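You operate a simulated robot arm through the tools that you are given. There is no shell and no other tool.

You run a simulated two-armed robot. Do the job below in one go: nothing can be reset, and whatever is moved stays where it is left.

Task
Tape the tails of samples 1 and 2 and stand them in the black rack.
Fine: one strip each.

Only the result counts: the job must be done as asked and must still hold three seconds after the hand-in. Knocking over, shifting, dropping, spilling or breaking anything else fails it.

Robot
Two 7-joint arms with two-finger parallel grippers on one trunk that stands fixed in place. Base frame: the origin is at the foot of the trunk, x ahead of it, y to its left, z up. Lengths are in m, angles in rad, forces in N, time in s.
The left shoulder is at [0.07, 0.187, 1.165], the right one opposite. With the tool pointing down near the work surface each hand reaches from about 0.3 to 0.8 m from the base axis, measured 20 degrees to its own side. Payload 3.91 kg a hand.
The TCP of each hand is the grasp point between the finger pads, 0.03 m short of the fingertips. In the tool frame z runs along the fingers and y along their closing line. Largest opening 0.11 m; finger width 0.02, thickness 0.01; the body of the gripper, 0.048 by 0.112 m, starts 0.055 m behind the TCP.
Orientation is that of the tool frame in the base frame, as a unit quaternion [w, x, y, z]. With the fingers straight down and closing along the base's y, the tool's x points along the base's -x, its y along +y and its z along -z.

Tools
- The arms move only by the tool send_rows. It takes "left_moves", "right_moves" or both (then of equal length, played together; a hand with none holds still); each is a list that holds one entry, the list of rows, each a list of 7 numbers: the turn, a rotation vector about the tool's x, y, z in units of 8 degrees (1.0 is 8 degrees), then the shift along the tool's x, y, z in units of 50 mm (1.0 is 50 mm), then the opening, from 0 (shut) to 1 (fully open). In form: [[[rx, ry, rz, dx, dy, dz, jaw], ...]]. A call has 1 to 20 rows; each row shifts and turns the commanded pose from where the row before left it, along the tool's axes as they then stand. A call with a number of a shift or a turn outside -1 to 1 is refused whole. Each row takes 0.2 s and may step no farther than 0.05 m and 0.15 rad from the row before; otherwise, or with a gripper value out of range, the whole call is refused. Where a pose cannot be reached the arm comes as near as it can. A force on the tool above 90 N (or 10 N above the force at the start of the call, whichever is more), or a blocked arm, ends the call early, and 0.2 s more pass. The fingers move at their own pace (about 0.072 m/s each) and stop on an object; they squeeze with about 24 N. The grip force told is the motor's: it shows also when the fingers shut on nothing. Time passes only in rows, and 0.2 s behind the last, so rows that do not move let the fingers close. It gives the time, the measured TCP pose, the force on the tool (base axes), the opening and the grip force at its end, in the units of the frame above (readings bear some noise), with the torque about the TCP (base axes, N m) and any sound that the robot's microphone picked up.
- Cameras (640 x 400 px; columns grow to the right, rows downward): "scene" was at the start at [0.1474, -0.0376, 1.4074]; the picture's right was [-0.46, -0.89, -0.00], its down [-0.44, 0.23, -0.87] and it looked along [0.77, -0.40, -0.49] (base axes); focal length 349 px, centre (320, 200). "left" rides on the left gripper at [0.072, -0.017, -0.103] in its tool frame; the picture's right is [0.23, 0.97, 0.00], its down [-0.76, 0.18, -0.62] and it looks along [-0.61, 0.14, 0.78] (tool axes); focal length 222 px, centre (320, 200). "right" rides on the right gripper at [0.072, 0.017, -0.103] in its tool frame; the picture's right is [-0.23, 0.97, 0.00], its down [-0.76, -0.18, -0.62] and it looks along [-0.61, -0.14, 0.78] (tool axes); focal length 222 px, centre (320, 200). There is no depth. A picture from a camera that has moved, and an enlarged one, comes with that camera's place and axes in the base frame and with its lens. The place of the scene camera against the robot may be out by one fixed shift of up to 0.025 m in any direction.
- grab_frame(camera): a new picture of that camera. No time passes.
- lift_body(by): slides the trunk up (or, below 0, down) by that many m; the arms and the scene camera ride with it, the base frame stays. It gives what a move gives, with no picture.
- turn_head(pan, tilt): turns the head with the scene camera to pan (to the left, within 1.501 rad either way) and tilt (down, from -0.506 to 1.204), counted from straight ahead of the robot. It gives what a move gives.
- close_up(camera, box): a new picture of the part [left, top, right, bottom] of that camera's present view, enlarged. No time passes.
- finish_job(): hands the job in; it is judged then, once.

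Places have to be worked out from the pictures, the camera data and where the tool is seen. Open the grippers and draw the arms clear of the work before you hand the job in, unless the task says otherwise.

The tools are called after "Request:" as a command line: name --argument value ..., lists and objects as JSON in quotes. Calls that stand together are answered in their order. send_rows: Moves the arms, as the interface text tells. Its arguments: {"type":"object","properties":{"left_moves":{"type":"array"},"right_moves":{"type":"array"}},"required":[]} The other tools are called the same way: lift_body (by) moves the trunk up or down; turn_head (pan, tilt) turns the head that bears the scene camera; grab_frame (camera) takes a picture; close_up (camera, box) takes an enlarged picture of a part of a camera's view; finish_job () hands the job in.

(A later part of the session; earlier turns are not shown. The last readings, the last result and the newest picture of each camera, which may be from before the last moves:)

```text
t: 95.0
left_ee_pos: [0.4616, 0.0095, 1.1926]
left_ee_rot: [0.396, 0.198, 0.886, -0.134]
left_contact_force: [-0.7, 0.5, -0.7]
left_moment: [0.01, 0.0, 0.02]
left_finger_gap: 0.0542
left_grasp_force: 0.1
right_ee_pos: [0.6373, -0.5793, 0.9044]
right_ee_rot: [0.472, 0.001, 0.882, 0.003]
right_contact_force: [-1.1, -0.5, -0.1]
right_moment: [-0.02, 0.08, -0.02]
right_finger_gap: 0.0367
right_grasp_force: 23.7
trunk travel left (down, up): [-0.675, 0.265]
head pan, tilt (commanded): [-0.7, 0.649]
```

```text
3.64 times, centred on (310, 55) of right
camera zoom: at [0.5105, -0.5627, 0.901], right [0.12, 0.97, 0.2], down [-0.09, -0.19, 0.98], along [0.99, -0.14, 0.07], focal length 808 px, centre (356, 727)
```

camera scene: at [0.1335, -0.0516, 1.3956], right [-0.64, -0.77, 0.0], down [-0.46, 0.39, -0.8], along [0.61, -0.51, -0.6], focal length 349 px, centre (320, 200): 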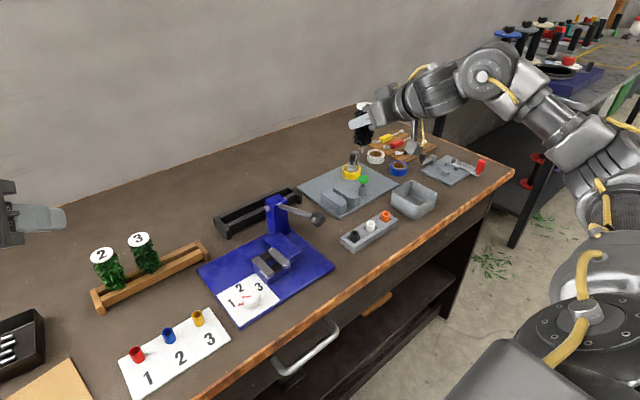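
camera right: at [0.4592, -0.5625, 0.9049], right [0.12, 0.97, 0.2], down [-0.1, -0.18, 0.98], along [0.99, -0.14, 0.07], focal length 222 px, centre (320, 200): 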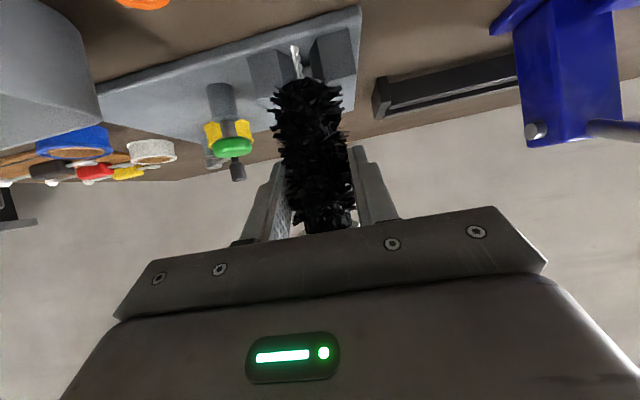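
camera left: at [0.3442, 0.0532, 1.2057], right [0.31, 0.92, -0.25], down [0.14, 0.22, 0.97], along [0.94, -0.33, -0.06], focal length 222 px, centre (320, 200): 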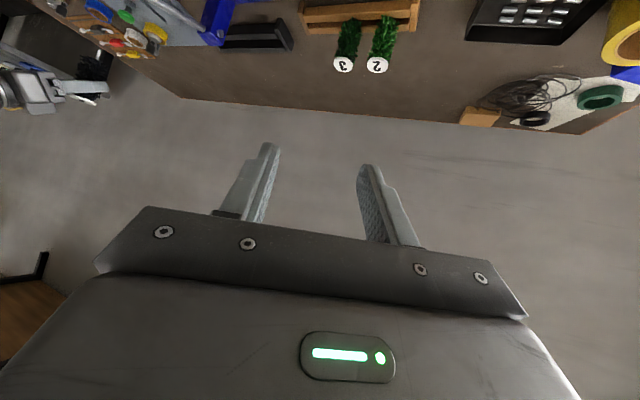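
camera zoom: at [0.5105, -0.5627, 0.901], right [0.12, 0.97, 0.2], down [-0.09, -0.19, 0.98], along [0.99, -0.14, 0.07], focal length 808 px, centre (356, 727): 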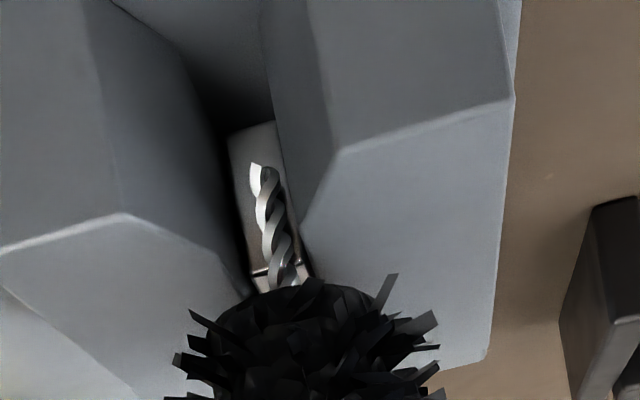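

A slight contact shows (≈1 N, small torque). I push 4 mm more in small steps to learn whether the tongue yields or is fixed.

Request:
send_rows --right_moves '[[[0, 0, 0, -0.0222, 0, 0.0333, 0], [0, 0, 0, -0.0222, 0, 0.0333, 0], [0, 0, 0, 0, 0, 0, 0]]]'

Request:
close_up --camera "right" --box '[230, 0, 390, 110]'

Request:
close_up --camera "scene" --box '[300, 150, 400, 230]'

```text
t: 95.8
left_ee_pos: [0.4624, 0.0094, 1.1917]
left_ee_rot: [0.397, 0.197, 0.886, -0.134]
left_contact_force: [0.2, 0.8, 0.1]
left_moment: [0.02, -0.03, 0.01]
left_finger_gap: 0.0538
left_grasp_force: 0.0
right_ee_pos: [0.6412, -0.5802, 0.9058]
right_ee_rot: [0.472, 0.0, 0.882, 0.004]
right_contact_force: [-2.1, -0.7, -0.1]
right_moment: [0.01, 0.1, 0.0]
right_finger_gap: 0.0366
right_grasp_force: 24.0
trunk travel left (down, up): [-0.675, 0.265]
head pan, tilt (commanded): [-0.7, 0.649]
```

```text
3.64 times, centred on (310, 55) of right
camera zoom: at [0.5143, -0.5626, 0.9009], right [0.12, 0.97, 0.2], down [-0.1, -0.19, 0.98], along [0.99, -0.14, 0.07], focal length 808 px, centre (356, 727)
```

zoom: 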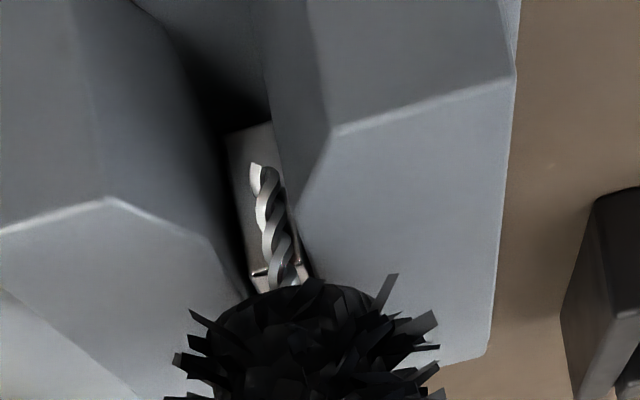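

```text
5.00 times, centred on (350, 190) of scene
camera zoom: at [0.1333, -0.0518, 1.3957], right [-0.64, -0.76, 0.0], down [-0.46, 0.39, -0.8], along [0.61, -0.51, -0.6], focal length 1747 px, centre (170, 250)
```

zoom: 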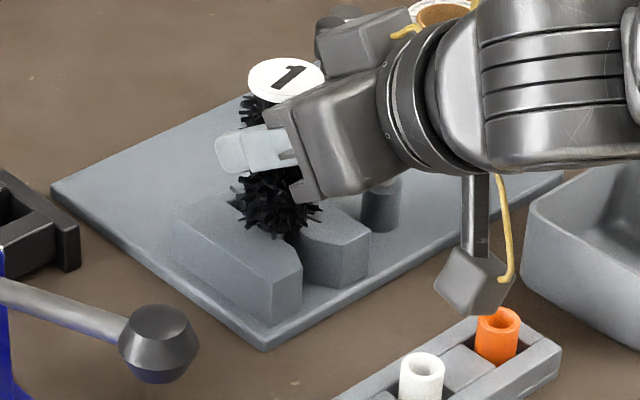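

The tongue yields like a spring (about 2 N at ~5 mm) and moves along with the tail, so this looks like a push-through taper. I push further in 5 mm steps while watching force and sounds.

Request:
send_rows --right_moves '[[[0, 0, 0, -0.0556, 0, 0.0833, 0], [0, 0, 0, -0.0556, 0, 0.0833, 0], [0, 0, 0, -0.0556, 0, 0.0833, 0], [0, 0, 0, 0, 0, 0, 0]]]'

Request:
close_up --camera "right" --box '[230, 0, 390, 110]'

Request:
close_up --camera "scene" --box '[300, 150, 400, 230]'

```text
t: 96.8
left_ee_pos: [0.4622, 0.0097, 1.1925]
left_ee_rot: [0.396, 0.198, 0.886, -0.135]
left_contact_force: [0.1, -0.6, 0.7]
left_moment: [-0.02, 0.03, 0.01]
left_finger_gap: 0.0539
left_grasp_force: 0.0
right_ee_pos: [0.6566, -0.58, 0.9043]
right_ee_rot: [0.472, 0.0, 0.882, 0.004]
right_contact_force: [-3.7, 0.8, -1.2]
right_moment: [0.04, 0.24, -0.01]
right_finger_gap: 0.0367
right_grasp_force: 24.3
trunk travel left (down, up): [-0.675, 0.265]
head pan, tilt (commanded): [-0.7, 0.649]
```

```text
3.64 times, centred on (310, 55) of right
camera zoom: at [0.5288, -0.563, 0.9011], right [0.12, 0.97, 0.2], down [-0.09, -0.19, 0.98], along [0.99, -0.14, 0.07], focal length 808 px, centre (356, 727)
```

zoom: 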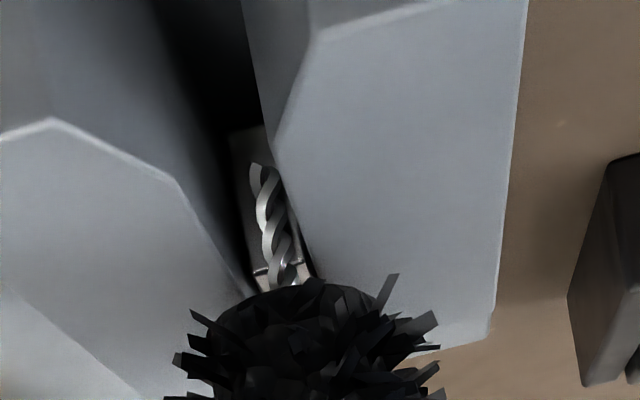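

```text
5.00 times, centred on (350, 190) of scene
camera zoom: at [0.1329, -0.0517, 1.3957], right [-0.64, -0.76, 0.0], down [-0.46, 0.39, -0.8], along [0.61, -0.51, -0.6], focal length 1747 px, centre (170, 250)
```

zoom: 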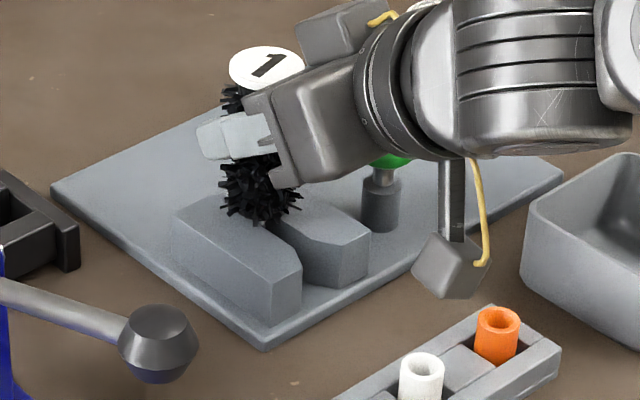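

Still yielding smoothly (3.7 N). The end stop should be ~10 mm further; I continue in small steps.

Request:
send_rows --right_moves '[[[0, 0, 0, -0.0444, 0, 0.0666, 0], [0, 0, 0, -0.0333, 0, 0.05, 0], [0, 0, 0, 0, 0, 0, 0]]]'

Request:
close_up --camera "right" --box '[230, 0, 390, 110]'

```text
t: 97.6
left_ee_pos: [0.4617, 0.0094, 1.1923]
left_ee_rot: [0.396, 0.198, 0.886, -0.134]
left_contact_force: [-0.6, -1.1, 0.6]
left_moment: [0.02, -0.01, 0.01]
left_finger_gap: 0.0543
left_grasp_force: 0.1
right_ee_pos: [0.6621, -0.5801, 0.9047]
right_ee_rot: [0.471, 0.0, 0.882, 0.005]
right_contact_force: [-9.0, -0.3, -1.5]
right_moment: [0.03, 0.61, 0.0]
right_finger_gap: 0.0363
right_grasp_force: 23.5
trunk travel left (down, up): [-0.675, 0.265]
head pan, tilt (commanded): [-0.7, 0.649]
```

```text
3.64 times, centred on (310, 55) of right
camera zoom: at [0.5353, -0.5629, 0.9013], right [0.12, 0.97, 0.2], down [-0.09, -0.19, 0.98], along [0.99, -0.14, 0.07], focal length 808 px, centre (356, 727)
```

zoom: 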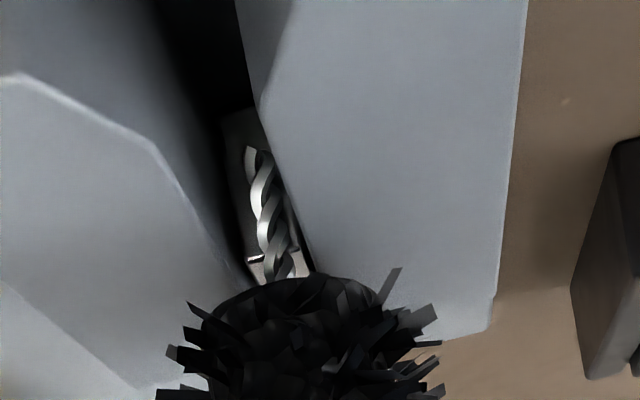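

Force jumped to 9 N: likely the end of the tongue's travel, but no sound yet and no tape visible. I push 2 mm more to make sure the stroke is complete.

Request:
send_rows --right_moves '[[[0, 0, 0, -0.0222, 0, 0.0333, 0], [0, 0, 0, 0, 0, 0, 0], [0, 0, 0, 0, 0, 0, 0]]]'

Request:
close_up --camera "right" --box '[250, 20, 350, 90]'

Request:
close_up --camera "scene" --box '[300, 140, 400, 220]'

```text
t: 98.4
left_ee_pos: [0.4617, 0.0094, 1.1919]
left_ee_rot: [0.397, 0.198, 0.886, -0.135]
left_contact_force: [0.1, 0.0, 0.6]
left_moment: [-0.02, 0.0, 0.02]
left_finger_gap: 0.054
left_grasp_force: 0.0
right_ee_pos: [0.6643, -0.5807, 0.9048]
right_ee_rot: [0.472, 0.001, 0.881, 0.004]
right_contact_force: [-9.1, -0.1, -2.4]
right_moment: [-0.05, 0.65, -0.01]
right_finger_gap: 0.0365
right_grasp_force: 23.6
trunk travel left (down, up): [-0.675, 0.265]
head pan, tilt (commanded): [-0.7, 0.649]
```

```text
5.71 times, centred on (300, 55) of right
camera zoom: at [0.5378, -0.5629, 0.9013], right [0.12, 0.97, 0.2], down [-0.1, -0.19, 0.98], along [0.99, -0.14, 0.07], focal length 1269 px, centre (434, 1029)
```

zoom: 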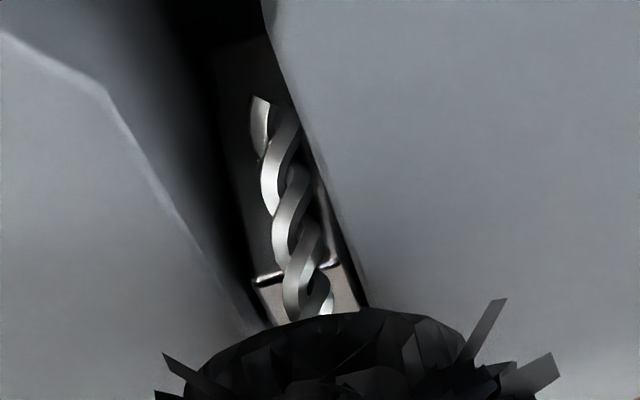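

```text
5.00 times, centred on (350, 180) of scene
camera zoom: at [0.1323, -0.052, 1.3957], right [-0.64, -0.76, 0.0], down [-0.46, 0.39, -0.8], along [0.61, -0.51, -0.6], focal length 1747 px, centre (170, 300)
```

zoom: 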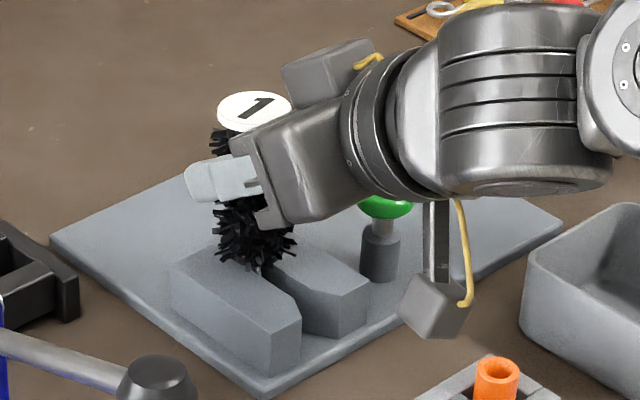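

The tongue is at its stop with constant 9 N and the sample only rotates slightly in the grip; no sound, no tape. I back off to see whether the tongue latches or follows.

Request:
send_rows --right_moves '[[[0, 0, 0, 0.0556, 0, -0.0833, 0], [0, 0, 0, 0.0556, 0, -0.0833, 0], [0, 0, 0, 0, 0, 0, 0]]]'

Request:
close_up --camera "right" --box '[230, 0, 390, 110]'

```text
t: 99.2
left_ee_pos: [0.4613, 0.0096, 1.1921]
left_ee_rot: [0.396, 0.199, 0.886, -0.135]
left_contact_force: [-0.3, -0.3, 0.1]
left_moment: [0.0, 0.02, -0.02]
left_finger_gap: 0.0538
left_grasp_force: 0.1
right_ee_pos: [0.656, -0.5789, 0.906]
right_ee_rot: [0.471, 0.0, 0.882, 0.005]
right_contact_force: [-2.9, 0.2, 0.6]
right_moment: [0.03, 0.17, -0.01]
right_finger_gap: 0.0364
right_grasp_force: 24.0
trunk travel left (down, up): [-0.675, 0.265]
head pan, tilt (commanded): [-0.7, 0.649]
```

```text
3.64 times, centred on (310, 55) of right
camera zoom: at [0.5286, -0.5622, 0.9013], right [0.12, 0.97, 0.2], down [-0.1, -0.19, 0.98], along [0.99, -0.14, 0.07], focal length 808 px, centre (356, 727)
```

zoom: 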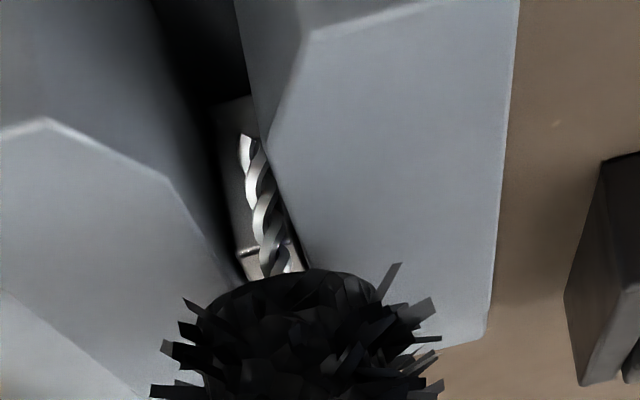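

No latch: the tongue just springs back with the tail, so pushing alone doesn't tape. Likely the green plunger feeds/applies a strip while the sample stands in the slot. I back the tail to just in front of the tongue and correct the ~3° tilt.

Request:
send_rows --right_moves '[[[0, 0, 0, 0.0889, 0, -0.1332, 0], [0, 0, 0, 0.0889, 0, -0.1332, 0], [0, 0, 0, 0.083, 0, -0.125, 0], [0, -0.36, 0, 0, 0, 0, 0], [0, 0, 0, 0, 0, 0, 0]]]'

Request:
close_up --camera "right" --box '[230, 0, 390, 110]'

Request:
close_up --camera "scene" --box '[300, 140, 400, 220]'

```text
t: 100.4
left_ee_pos: [0.4637, 0.01, 1.1916]
left_ee_rot: [0.396, 0.197, 0.887, -0.133]
left_contact_force: [0.7, 0.1, -0.2]
left_moment: [-0.03, -0.03, 0.01]
left_finger_gap: 0.0538
left_grasp_force: 0.1
right_ee_pos: [0.6322, -0.5802, 0.9048]
right_ee_rot: [0.493, 0.0, 0.87, 0.006]
right_contact_force: [-0.8, 0.1, -0.5]
right_moment: [-0.01, -0.02, -0.01]
right_finger_gap: 0.0368
right_grasp_force: 23.9
trunk travel left (down, up): [-0.675, 0.265]
head pan, tilt (commanded): [-0.7, 0.649]
```

```text
3.64 times, centred on (310, 55) of right
camera zoom: at [0.5055, -0.5624, 0.8945], right [0.11, 0.97, 0.2], down [-0.14, -0.19, 0.97], along [0.98, -0.14, 0.12], focal length 808 px, centre (356, 727)
```

zoom: 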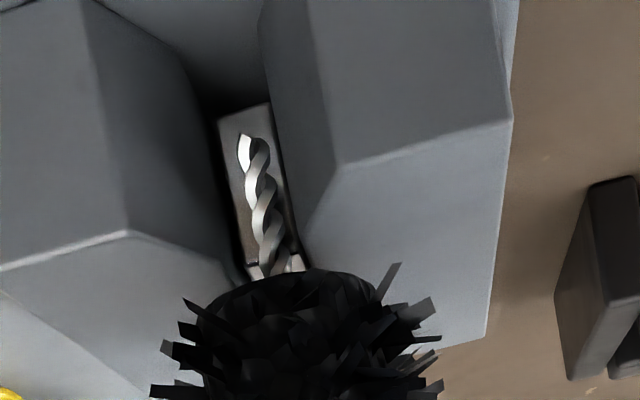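

```text
5.00 times, centred on (350, 180) of scene
camera zoom: at [0.1337, -0.0516, 1.3956], right [-0.64, -0.77, 0.0], down [-0.46, 0.39, -0.8], along [0.61, -0.51, -0.6], focal length 1747 px, centre (170, 300)
```

zoom: 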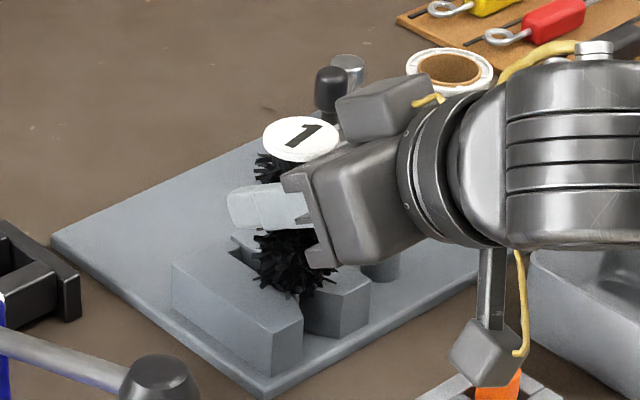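

The tail sits centred just in front of the tongue. I lower gently to seat the body on the block tops.

Request:
send_rows --right_moves '[[[0, 0, 0, 0.034, 0, 0.0206, 0], [0, 0, 0, 0.017, 0, 0.0103, 0], [0, 0, 0, 0, 0, 0, 0]]]'

```text
t: 101.2
left_ee_pos: [0.462, 0.0111, 1.1914]
left_ee_rot: [0.397, 0.198, 0.886, -0.134]
left_contact_force: [0.4, 0.7, -0.3]
left_moment: [-0.01, 0.01, 0.04]
left_finger_gap: 0.054
left_grasp_force: 0.0
right_ee_pos: [0.6315, -0.58, 0.9012]
right_ee_rot: [0.493, 0.0, 0.87, 0.004]
right_contact_force: [0.2, 0.5, -0.9]
right_moment: [0.04, 0.01, -0.01]
right_finger_gap: 0.0366
right_grasp_force: 23.6
trunk travel left (down, up): [-0.675, 0.265]
head pan, tilt (commanded): [-0.7, 0.649]
```

Request:
send_rows --right_moves '[[[0, 0, 0, 0.034, 0, 0.0206, 0], [0, 0, 0, 0.034, 0, 0.0206, 0], [0, 0, 0, 0, 0, 0, 0]]]'

Request:
close_up --camera "right" --box '[230, 0, 390, 110]'

```text
t: 102.0
left_ee_pos: [0.4616, 0.0103, 1.1927]
left_ee_rot: [0.397, 0.198, 0.886, -0.135]
left_contact_force: [0.5, 0.5, -0.4]
left_moment: [0.01, 0.01, 0.01]
left_finger_gap: 0.0538
left_grasp_force: 0.0
right_ee_pos: [0.6318, -0.5796, 0.8999]
right_ee_rot: [0.496, 0.001, 0.868, 0.004]
right_contact_force: [1.6, -0.6, 7.7]
right_moment: [-0.12, -0.25, 0.05]
right_finger_gap: 0.0365
right_grasp_force: 24.4
trunk travel left (down, up): [-0.675, 0.265]
head pan, tilt (commanded): [-0.7, 0.649]
```

```text
3.64 times, centred on (310, 55) of right
camera zoom: at [0.5052, -0.5623, 0.8892], right [0.11, 0.97, 0.2], down [-0.15, -0.18, 0.97], along [0.98, -0.14, 0.12], focal length 808 px, centre (356, 727)
```

zoom: 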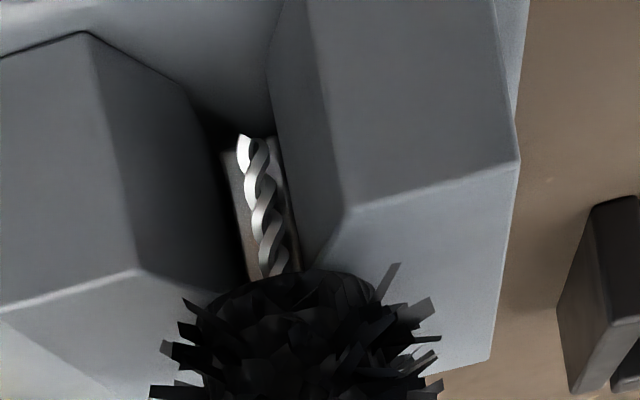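

Seated: 7.7 N upward contact at TCP z≈0.900. I ease the push off slightly and open the gripper to leave the sample standing in the slot.

Request:
send_rows --right_moves '[[[0, 0, 0, -0.034, 0, -0.0206, 0], [0, 0, 0, 0, 0, 0, 0.36], [0, 0, 0, 0, 0, 0, 0.42], [0, 0, 0, 0, 0, 0, 0.48], [0, 0, 0, 0, 0, 0, 0.48]]]'

Request:
close_up --camera "right" --box '[230, 0, 390, 110]'

Request:
close_up --camera "scene" --box '[300, 140, 400, 220]'

```text
t: 103.2
left_ee_pos: [0.463, 0.0096, 1.192]
left_ee_rot: [0.397, 0.197, 0.886, -0.134]
left_contact_force: [0.0, 0.2, 0.2]
left_moment: [-0.01, 0.03, -0.02]
left_finger_gap: 0.0539
left_grasp_force: 0.0
right_ee_pos: [0.6317, -0.5807, 0.8998]
right_ee_rot: [0.494, 0.0, 0.869, 0.004]
right_contact_force: [1.0, 0.2, 0.1]
right_moment: [0.01, 0.02, -0.02]
right_finger_gap: 0.053
right_grasp_force: 0.1
trunk travel left (down, up): [-0.675, 0.265]
head pan, tilt (commanded): [-0.7, 0.649]
```

```text
3.64 times, centred on (310, 55) of right
camera zoom: at [0.505, -0.5629, 0.8896], right [0.11, 0.97, 0.2], down [-0.14, -0.19, 0.97], along [0.98, -0.14, 0.12], focal length 808 px, centre (356, 727)
```

zoom: 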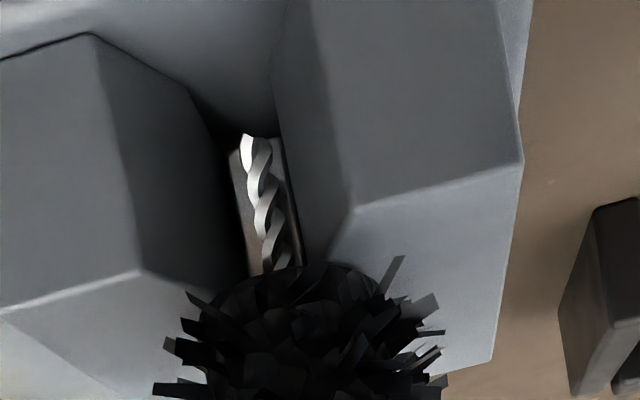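

```text
5.00 times, centred on (350, 180) of scene
camera zoom: at [0.1334, -0.0516, 1.3957], right [-0.64, -0.76, 0.0], down [-0.46, 0.39, -0.8], along [0.61, -0.51, -0.6], focal length 1747 px, centre (170, 300)
```

zoom: 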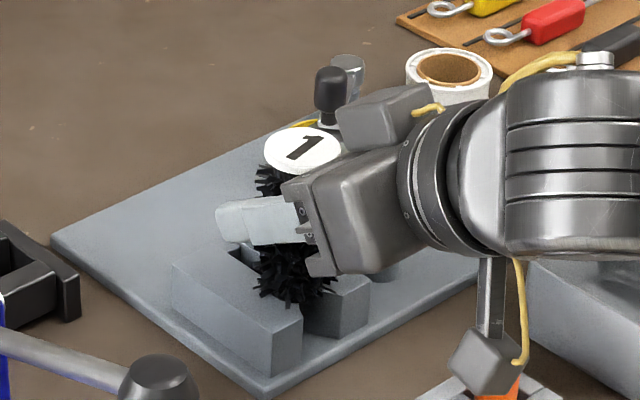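

The sample stands upright by itself in the slot. I slide the open fingers straight back along the tool axis, then up.

Request:
send_rows --right_moves '[[[0, 0, 0, 0, 0, -0.5, 0.48], [0, 0, 0, 0, 0, -0.6, 0.48], [0, 0, 0, 0, 0, -0.7, 0.48], [0, 0, 0, -0.6, 0, -0.4, 0.48], [0, 0, 0, -0.6, 0, -0.4, 0.3], [0, 0, 0, 0, 0, 0, 0]]]'

Request:
close_up --camera "scene" --box '[290, 130, 410, 230]'

Request:
grab_frame --camera "right"

```text
t: 104.6
left_ee_pos: [0.4634, 0.0103, 1.1926]
left_ee_rot: [0.396, 0.198, 0.887, -0.133]
left_contact_force: [0.0, 0.1, -0.2]
left_moment: [0.03, -0.01, 0.02]
left_finger_gap: 0.0536
left_grasp_force: 0.1
right_ee_pos: [0.5517, -0.5794, 1.0174]
right_ee_rot: [0.494, 0.0, 0.87, 0.005]
right_contact_force: [-0.4, 0.0, 0.2]
right_moment: [0.02, -0.02, 0.02]
right_finger_gap: 0.0001
right_grasp_force: 23.1
trunk travel left (down, up): [-0.675, 0.265]
head pan, tilt (commanded): [-0.7, 0.649]
```

```text
4.00 times, centred on (350, 180) of scene
camera zoom: at [0.1334, -0.0523, 1.3956], right [-0.64, -0.76, 0.0], down [-0.46, 0.39, -0.8], along [0.61, -0.51, -0.6], focal length 1397 px, centre (200, 280)
```

zoom: 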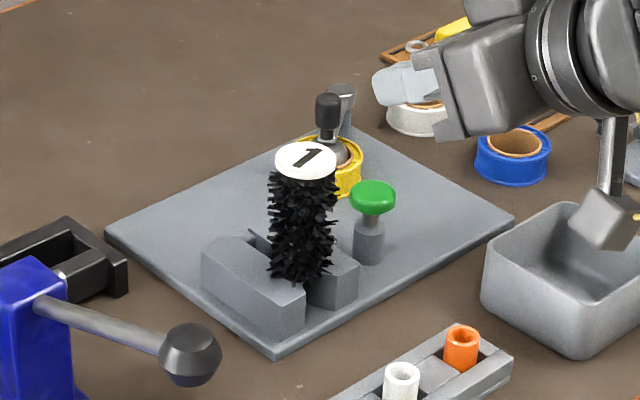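

```text
taken
camera right: at [0.4249, -0.5635, 1.0074], right [0.11, 0.97, 0.2], down [-0.14, -0.19, 0.97], along [0.98, -0.14, 0.12], focal length 222 px, centre (320, 200)
```

right: 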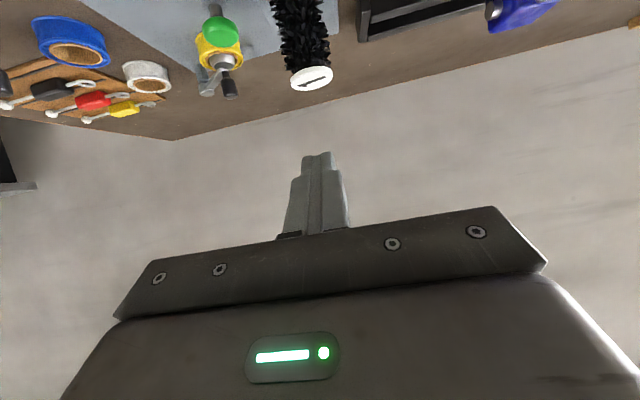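

Sample 1 stands well, fingers are closed. I zoom on the green knob to fix its exact position before pressing.

Request:
close_up --camera "right" --box '[170, 0, 350, 100]'

Request:
close_up --camera "left" --box '[60, 0, 260, 90]'

```text
3.56 times, centred on (260, 50) of right
camera zoom: at [0.4249, -0.5635, 1.0074], right [0.11, 0.97, 0.2], down [-0.14, -0.19, 0.97], along [0.98, -0.14, 0.12], focal length 790 px, centre (533, 733)
```

zoom: 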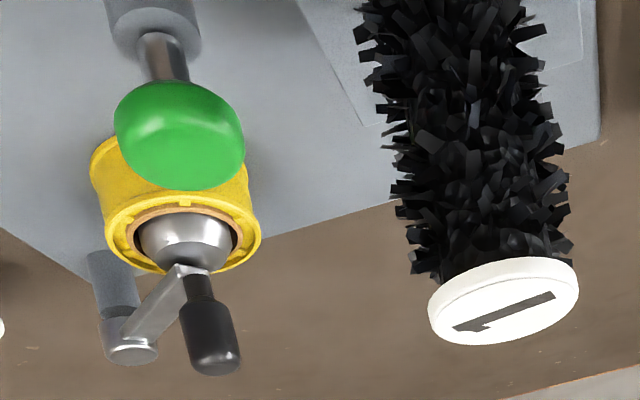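

```text
3.20 times, centred on (160, 45) of left
camera zoom: at [0.3442, 0.0526, 1.2057], right [0.31, 0.92, -0.25], down [0.14, 0.22, 0.97], along [0.94, -0.33, -0.06], focal length 711 px, centre (832, 696)
```

zoom: 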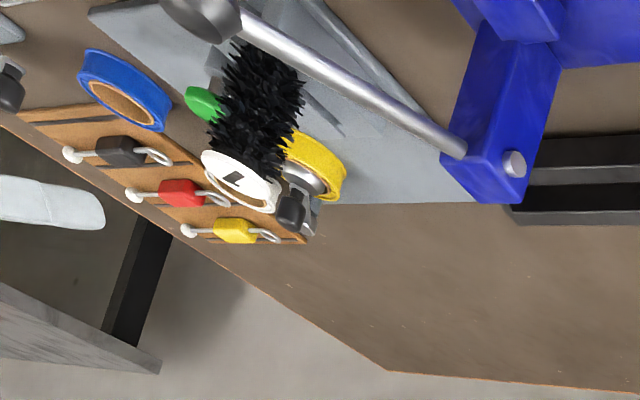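

Knob centre: (0.644, −0.654), cap top ≈0.867. I reduce the lean to 40°, yaw 25° away from the sample, and position the closed fingertips above the knob.

Request:
send_rows --right_moves '[[[0, 1, 0, 0, 0, 0, 0], [0, 1, 0, 0, 0, 0, 0], [0, 0.4, 0, 0, 0, 0, 0], [-0.502, 0, -0.598, 0, 0, 0, 0], [-0.502, 0, -0.598, 0, 0, 0, 0], [-0.502, 0, -0.598, 0, 0, 0, 0], [-0.502, 0, -0.598, 0, 0, 0, 0], [0, 0, 0, 0.058, -0.722, 0.451, 0], [0, 0, 0, 0.058, -0.722, 0.451, 0], [0, 0, 0, 0.058, -0.722, 0.451, 0], [0, 0, 0, 0, 0, 0, 0]]]'

Request:
grab_frame --camera "right"

Request:
close_up --camera "scene" --box '[290, 120, 430, 220]'

```text
t: 107.0
left_ee_pos: [0.4605, 0.0069, 1.1927]
left_ee_rot: [0.396, 0.2, 0.886, -0.134]
left_contact_force: [-0.8, -0.1, -0.3]
left_moment: [0.02, 0.01, 0.09]
left_finger_gap: 0.0539
left_grasp_force: 0.1
right_ee_pos: [0.6286, -0.663, 0.9624]
right_ee_rot: [0.338, -0.198, 0.917, 0.074]
right_contact_force: [-0.5, -0.2, -0.5]
right_moment: [0.02, -0.01, -0.01]
right_finger_gap: 0.0
right_grasp_force: 23.8
right hand out of reach, approached as far as the arm can: row 10
trunk travel left (down, up): [-0.675, 0.265]
head pan, tilt (commanded): [-0.7, 0.649]
```

```text
taken
camera right: at [0.5096, -0.6983, 0.9932], right [-0.25, 0.96, 0.15], down [0.23, -0.09, 0.97], along [0.94, 0.27, -0.2], focal length 222 px, centre (320, 200)
```

right: 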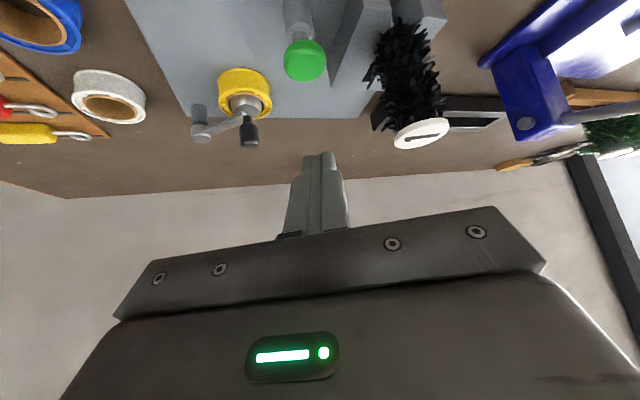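

```text
4.00 times, centred on (360, 170) of scene
camera zoom: at [0.1318, -0.0549, 1.3958], right [-0.64, -0.76, 0.0], down [-0.46, 0.39, -0.8], along [0.61, -0.51, -0.61], focal length 1397 px, centre (160, 320)
```

zoom: 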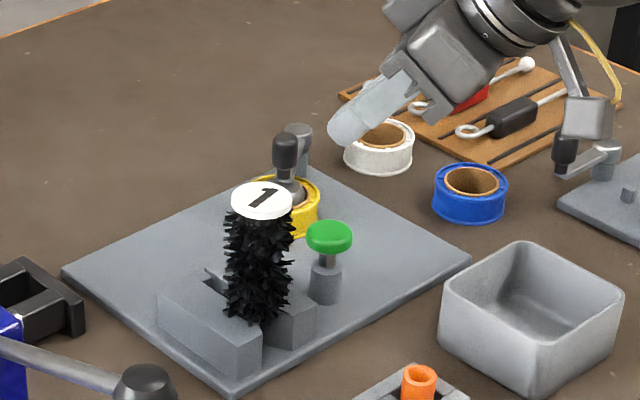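

The fingertips hang right over the knob (contact point ≈(0.641, −0.657)). I lower to just above the cap.

Request:
send_rows --right_moves '[[[0, 0, 0, 0.36, 0, 0.42, 0], [0, 0, 0, 0.36, 0, 0.42, 0], [0, 0, 0, 0, 0, 0, 0]]]'

Request:
close_up --camera "right" --box '[220, 0, 440, 190]'

Request:
close_up --camera "scene" --box '[310, 140, 410, 210]'

```text
t: 107.8
left_ee_pos: [0.4627, 0.0111, 1.1917]
left_ee_rot: [0.397, 0.198, 0.886, -0.135]
left_contact_force: [-0.2, 0.3, 0.0]
left_moment: [-0.02, 0.01, 0.0]
left_finger_gap: 0.0538
left_grasp_force: 0.0
right_ee_pos: [0.6297, -0.6608, 0.905]
right_ee_rot: [0.334, -0.203, 0.917, 0.078]
right_contact_force: [-0.5, 0.3, 0.7]
right_moment: [0.01, 0.01, -0.01]
right_finger_gap: 0.0003
right_grasp_force: 23.9
trunk travel left (down, up): [-0.675, 0.265]
head pan, tilt (commanded): [-0.7, 0.649]
```

```text
2.11 times, centred on (330, 95) of right
camera zoom: at [0.5121, -0.6978, 0.9364], right [-0.26, 0.95, 0.15], down [0.24, -0.09, 0.97], along [0.94, 0.28, -0.21], focal length 468 px, centre (299, 421)
```

zoom: 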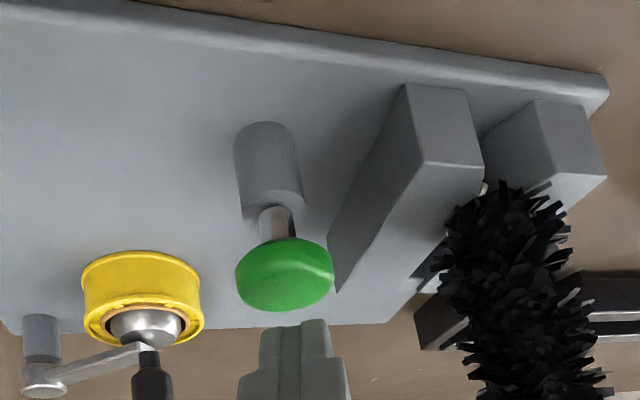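

```text
5.71 times, centred on (360, 175) of scene
camera zoom: at [0.1336, -0.0503, 1.3957], right [-0.64, -0.76, 0.0], down [-0.46, 0.39, -0.8], along [0.61, -0.51, -0.6], focal length 1996 px, centre (91, 343)
```

zoom: 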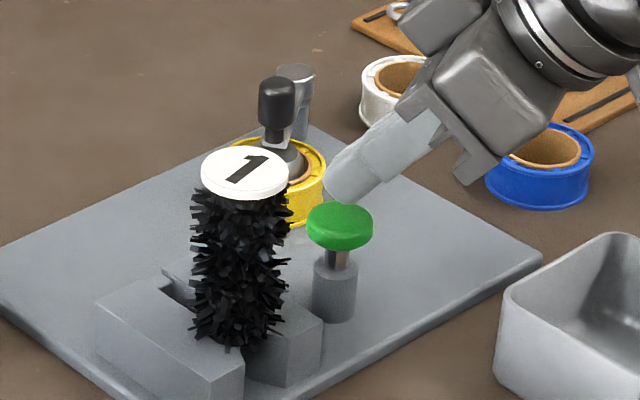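

The fingertips are right above the green cap. I press down in 3 mm steps watching force and sound.

Request:
send_rows --right_moves '[[[0, 0, 0, 0.039, 0, 0.0456, 0], [0, 0, 0, 0.039, 0, 0.0456, 0], [0, 0, 0, 0.039, 0, 0.0456, 0], [0, 0, 0, 0, 0, 0, 0]]]'

```text
t: 108.8
left_ee_pos: [0.4622, 0.0094, 1.1918]
left_ee_rot: [0.397, 0.197, 0.886, -0.134]
left_contact_force: [-0.3, -0.5, 0.8]
left_moment: [-0.02, 0.02, -0.02]
left_finger_gap: 0.0539
left_grasp_force: 0.0
right_ee_pos: [0.6295, -0.6641, 0.8961]
right_ee_rot: [0.335, -0.204, 0.917, 0.079]
right_contact_force: [-0.9, 0.1, -0.7]
right_moment: [-0.01, 0.0, 0.03]
right_finger_gap: 0.0002
right_grasp_force: 23.4
trunk travel left (down, up): [-0.675, 0.265]
head pan, tilt (commanded): [-0.7, 0.649]
```

Request:
send_rows --right_moves '[[[0, 0, 0, 0.039, 0, 0.0456, 0], [0, 0, 0, 0.039, 0, 0.0456, 0], [0, 0, 0, 0, 0, 0, 0]]]'

Request:
close_up --camera "scene" --box '[310, 140, 410, 210]'

```text
t: 109.6
left_ee_pos: [0.4621, 0.0101, 1.1918]
left_ee_rot: [0.396, 0.198, 0.886, -0.135]
left_contact_force: [0.3, -0.2, -0.2]
left_moment: [-0.01, -0.02, 0.0]
left_finger_gap: 0.0539
left_grasp_force: 0.1
right_ee_pos: [0.6301, -0.6619, 0.8916]
right_ee_rot: [0.335, -0.203, 0.917, 0.078]
right_contact_force: [1.0, -1.0, 1.6]
right_moment: [-0.02, -0.06, 0.02]
right_finger_gap: 0.0
right_grasp_force: 24.3
trunk travel left (down, up): [-0.675, 0.265]
head pan, tilt (commanded): [-0.7, 0.649]
```

```text
5.71 times, centred on (360, 175) of scene
camera zoom: at [0.1332, -0.0514, 1.3957], right [-0.64, -0.76, 0.0], down [-0.46, 0.39, -0.8], along [0.61, -0.51, -0.6], focal length 1996 px, centre (91, 343)
```

zoom: 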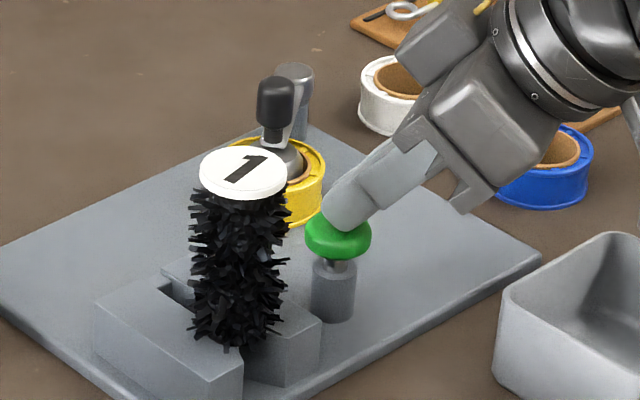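

Contact: the cap is going down with light resistance. I continue pressing.

Request:
send_rows --right_moves '[[[0, 0, 0, 0.039, 0, 0.0456, 0], [0, 0, 0, 0.039, 0, 0.0456, 0], [0, 0, 0, 0, 0, 0, 0]]]'

Request:
close_up --camera "scene" --box '[310, 140, 410, 210]'

```text
t: 110.4
left_ee_pos: [0.4621, 0.0104, 1.191]
left_ee_rot: [0.396, 0.198, 0.886, -0.135]
left_contact_force: [0.0, -0.8, 0.9]
left_moment: [0.05, -0.02, 0.01]
left_finger_gap: 0.054
left_grasp_force: 0.0
right_ee_pos: [0.6306, -0.6625, 0.8845]
right_ee_rot: [0.334, -0.204, 0.917, 0.078]
right_contact_force: [0.2, -0.5, 3.7]
right_moment: [0.01, -0.05, 0.01]
right_finger_gap: 0.0001
right_grasp_force: 24.3
trunk travel left (down, up): [-0.675, 0.265]
head pan, tilt (commanded): [-0.7, 0.649]
```

```text
5.71 times, centred on (360, 175) of scene
camera zoom: at [0.1329, -0.051, 1.3958], right [-0.64, -0.76, 0.0], down [-0.46, 0.39, -0.8], along [0.61, -0.51, -0.6], focal length 1996 px, centre (91, 343)
```

zoom: 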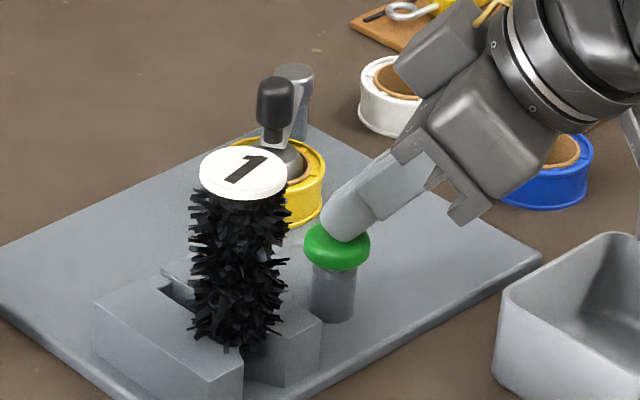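

The cap is almost down to the collar. I press the last few millimetres.

Request:
send_rows --right_moves '[[[0, 0, 0, 0.039, 0, 0.0456, 0], [0, 0, 0, 0.026, 0, 0.03, 0], [0, 0, 0, 0, 0, 0, 0]]]'

Request:
close_up --camera "scene" --box '[310, 140, 410, 210]'

Request:
close_up --camera "right" --box '[220, 0, 440, 190]'

```text
t: 111.2
left_ee_pos: [0.4616, 0.0108, 1.1919]
left_ee_rot: [0.396, 0.199, 0.886, -0.135]
left_contact_force: [0.3, -1.1, -0.2]
left_moment: [0.0, -0.01, -0.01]
left_finger_gap: 0.0537
left_grasp_force: 0.0
right_ee_pos: [0.6296, -0.6617, 0.8798]
right_ee_rot: [0.335, -0.204, 0.916, 0.079]
right_contact_force: [1.6, -1.2, 6.0]
right_moment: [-0.01, -0.14, -0.02]
right_finger_gap: 0.0
right_grasp_force: 23.9
trunk travel left (down, up): [-0.675, 0.265]
head pan, tilt (commanded): [-0.7, 0.649]
heard: click
```

```text
5.71 times, centred on (360, 175) of scene
camera zoom: at [0.133, -0.0509, 1.3958], right [-0.64, -0.77, 0.0], down [-0.46, 0.39, -0.8], along [0.61, -0.51, -0.6], focal length 1996 px, centre (91, 343)
```

zoom: 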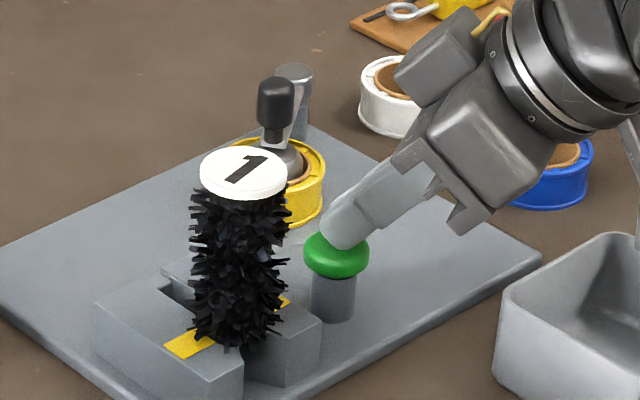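

```text
2.11 times, centred on (330, 95) of right
camera zoom: at [0.5114, -0.6982, 0.9108], right [-0.26, 0.95, 0.15], down [0.24, -0.09, 0.97], along [0.94, 0.28, -0.21], focal length 468 px, centre (299, 421)
```

zoom: 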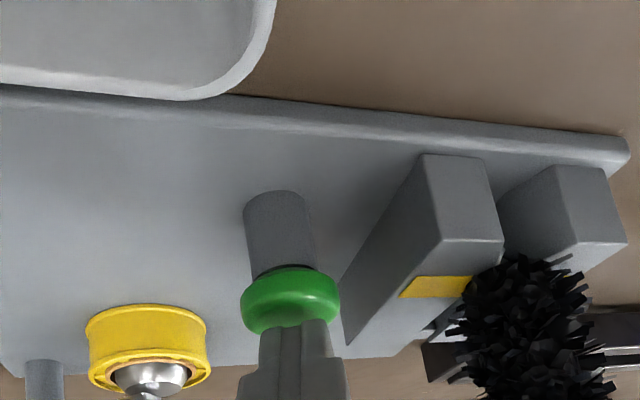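

A click, and a yellow strip is now laid across the slot over the tongue: so one press feeds one strip, and the tail must then be pushed through it. I lift off the button straight up.

Request:
send_rows --right_moves '[[[0, 0, 0, -0.2, 0, -0.235, 0], [0, 0, 0, -0.36, 0, -0.42, 0], [0, 0, 0, -0.45, 0, -0.53, 0], [0, 0, 0, -0.45, 0, -0.53, 0], [0, 0, 0, 0, 0, 0, 0]]]'

Request:
close_up --camera "scene" --box '[310, 140, 410, 210]'

Request:
close_up --camera "right" --box '[260, 0, 460, 130]'

```text
t: 112.4
left_ee_pos: [0.4626, 0.0095, 1.1924]
left_ee_rot: [0.396, 0.197, 0.887, -0.134]
left_contact_force: [-0.5, 0.2, -0.1]
left_moment: [0.03, -0.02, 0.0]
left_finger_gap: 0.0541
left_grasp_force: 0.1
right_ee_pos: [0.6311, -0.6639, 0.9917]
right_ee_rot: [0.334, -0.204, 0.917, 0.079]
right_contact_force: [0.1, -0.3, -0.1]
right_moment: [0.0, -0.01, 0.0]
right_finger_gap: 0.0
right_grasp_force: 24.2
trunk travel left (down, up): [-0.675, 0.265]
head pan, tilt (commanded): [-0.7, 0.649]
```

```text
5.71 times, centred on (360, 175) of scene
camera zoom: at [0.1337, -0.0524, 1.3956], right [-0.64, -0.76, 0.0], down [-0.46, 0.39, -0.8], along [0.61, -0.51, -0.61], focal length 1996 px, centre (91, 343)
```

zoom: 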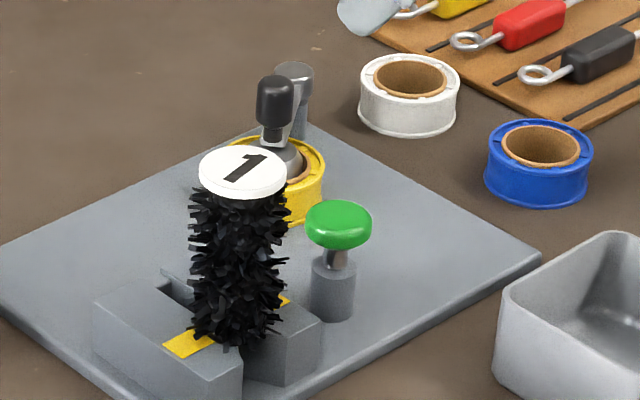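

```text
3.08 times, centred on (360, 65) of right
camera zoom: at [0.5128, -0.7003, 1.0229], right [-0.26, 0.95, 0.15], down [0.24, -0.09, 0.97], along [0.94, 0.29, -0.21], focal length 684 px, centre (197, 615)
```

zoom: 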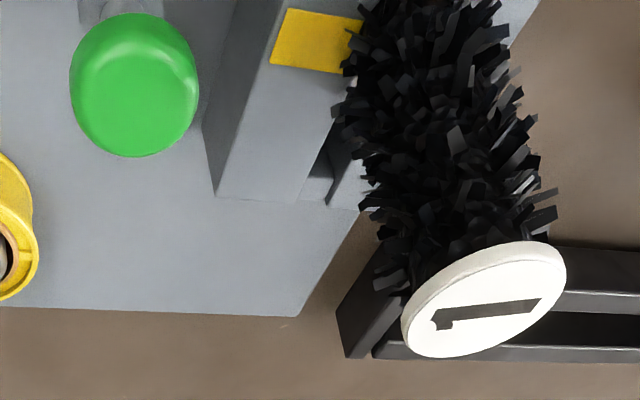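

I return the hand behind the sample with the earlier orientation (straight ahead, 59° lean), opening the fingers for the regrasp.

Request:
send_rows --right_moves '[[[0, 0, 0, 0.158, 0.737, -0.307, 0], [0, 0, 0, 0.158, 0.737, -0.307, 0.2], [0, 0, 0, 0.158, 0.737, -0.307, 0.48], [0.502, 0, 0.598, 0, 0, 0, 0.48], [0.502, 0, 0.598, 0, 0, 0, 0.48], [0.502, 0, 0.598, 0, 0, 0, 0.48], [0.502, 0, 0.598, 0, 0, 0, 0.48], [0, -1, 0, 0, 0, 0, 0.48], [0, -1, 0, 0, 0, 0, 0.48], [0, -0.4, 0, 0, 0, 0, 0.48], [0, 0, 0, 0, 0, 0, 0.48]]]'

Request:
close_up --camera "right" --box '[200, 0, 400, 120]'

```text
t: 114.8
left_ee_pos: [0.462, 0.0094, 1.1927]
left_ee_rot: [0.396, 0.199, 0.886, -0.135]
left_contact_force: [-0.1, 0.5, 0.1]
left_moment: [-0.02, 0.0, 0.01]
left_finger_gap: 0.054
left_grasp_force: 0.2
right_ee_pos: [0.5401, -0.583, 1.0115]
right_ee_rot: [0.494, 0.0, 0.87, 0.004]
right_contact_force: [-1.0, -0.8, 0.5]
right_moment: [-0.05, -0.01, 0.03]
right_finger_gap: 0.0528
right_grasp_force: 0.1
trunk travel left (down, up): [-0.675, 0.265]
head pan, tilt (commanded): [-0.7, 0.649]
```

```text
3.20 times, centred on (300, 60) of right
camera zoom: at [0.4134, -0.5661, 1.0019], right [0.11, 0.97, 0.2], down [-0.14, -0.19, 0.97], along [0.98, -0.14, 0.12], focal length 711 px, centre (384, 648)
```

zoom: 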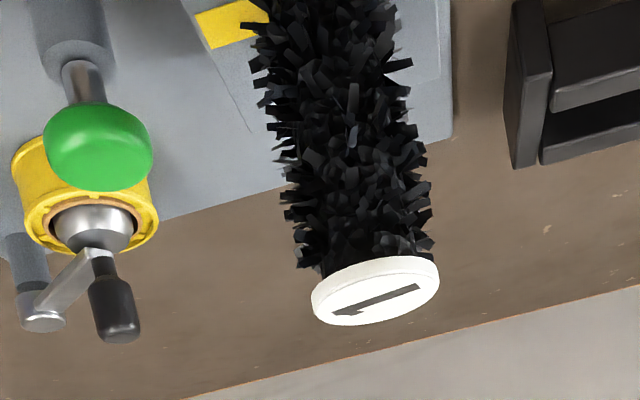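

The sample is ~5 mm left of the TCP line. I align and slide the open fingers forward along the tool axis around it.

Request:
send_rows --right_moves '[[[0, 0, 0, 0.52, 0.045, 0.486, 0.48], [0, 0, 0, 0.52, 0.045, 0.486, 0.48], [0, 0, 0, 0, 0, 0.5, 0.48], [0, 0, 0, 0, 0, 0.5, 0.48], [0, 0, 0, 0, 0, 0, 0.48]]]'

Request:
grab_frame --camera "right"

Request:
close_up --camera "scene" --box '[300, 130, 400, 210]'

```text
t: 116.0
left_ee_pos: [0.4609, 0.01, 1.192]
left_ee_rot: [0.397, 0.197, 0.886, -0.134]
left_contact_force: [0.5, -1.0, -0.8]
left_moment: [-0.03, -0.03, 0.0]
left_finger_gap: 0.0541
left_grasp_force: 0.2
right_ee_pos: [0.5982, -0.5794, 0.917]
right_ee_rot: [0.494, 0.0, 0.869, 0.004]
right_contact_force: [0.6, 0.0, 1.3]
right_moment: [0.01, -0.02, 0.03]
right_finger_gap: 0.0527
right_grasp_force: 0.0
trunk travel left (down, up): [-0.675, 0.265]
head pan, tilt (commanded): [-0.7, 0.649]
```

```text
taken
camera right: at [0.4712, -0.5617, 0.9074], right [0.11, 0.97, 0.2], down [-0.14, -0.19, 0.97], along [0.98, -0.14, 0.12], focal length 222 px, centre (320, 200)
```

right: 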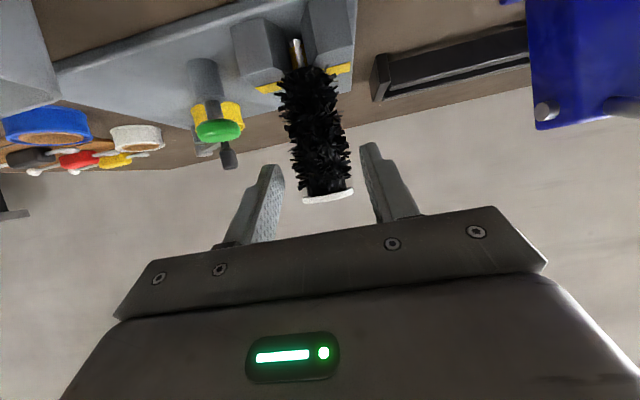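

```text
5.00 times, centred on (350, 170) of scene
camera zoom: at [0.1325, -0.0514, 1.3958], right [-0.64, -0.76, 0.0], down [-0.46, 0.39, -0.8], along [0.61, -0.51, -0.6], focal length 1747 px, centre (170, 350)
```

zoom: 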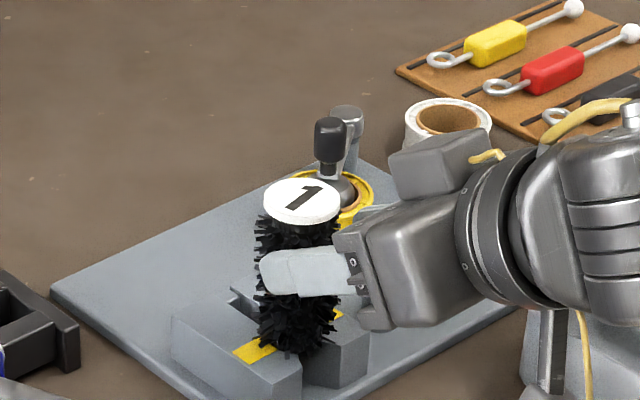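

Well centred between the fingers. I move the last 4 cm and close.

Request:
send_rows --right_moves '[[[0, 0, 0, 0, 0, 0.4, 0.48], [0, 0, 0, 0, 0, 0.4, 0.48], [0, 0, 0, 0, 0, 0, 0.4], [0, 0, 0, 0, 0, 0, 0.2], [0, 0, 0, 0, 0, 0, 0], [0, 0, 0, 0, 0, 0, 0]]]'

Request:
close_up --camera "right" --box '[230, 0, 390, 110]'

Request:
close_up --camera "scene" --box '[300, 130, 400, 210]'

```text
t: 117.4
left_ee_pos: [0.4627, 0.0104, 1.1922]
left_ee_rot: [0.397, 0.198, 0.886, -0.134]
left_contact_force: [-0.5, -0.8, 0.0]
left_moment: [-0.01, -0.02, -0.01]
left_finger_gap: 0.0539
left_grasp_force: 0.1
right_ee_pos: [0.6339, -0.5784, 0.8968]
right_ee_rot: [0.494, 0.0, 0.869, 0.004]
right_contact_force: [1.1, -0.2, 1.1]
right_moment: [-0.08, 0.01, -0.04]
right_finger_gap: 0.0363
right_grasp_force: 24.3
trunk travel left (down, up): [-0.675, 0.265]
head pan, tilt (commanded): [-0.7, 0.649]
```

```text
3.64 times, centred on (310, 55) of right
camera zoom: at [0.5064, -0.5608, 0.887], right [0.11, 0.97, 0.2], down [-0.14, -0.19, 0.97], along [0.98, -0.14, 0.12], focal length 808 px, centre (356, 727)
```

zoom: 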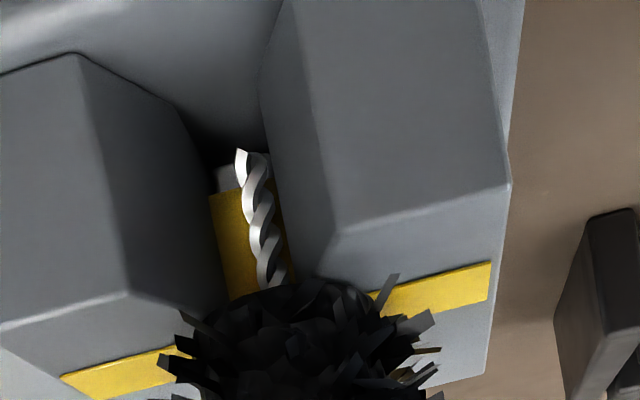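

```text
5.00 times, centred on (350, 170) of scene
camera zoom: at [0.1334, -0.0516, 1.3957], right [-0.64, -0.76, 0.0], down [-0.46, 0.39, -0.8], along [0.61, -0.51, -0.6], focal length 1747 px, centre (170, 350)
```

zoom: 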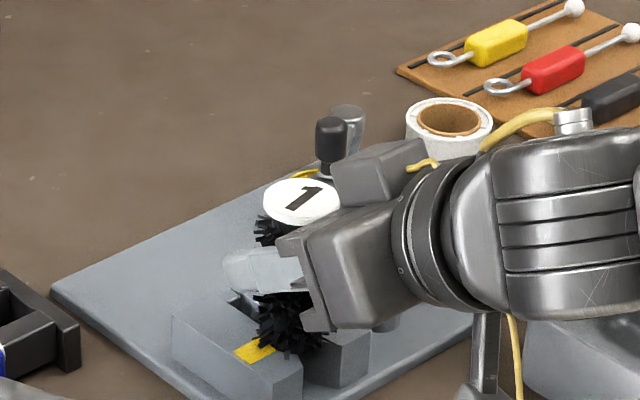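

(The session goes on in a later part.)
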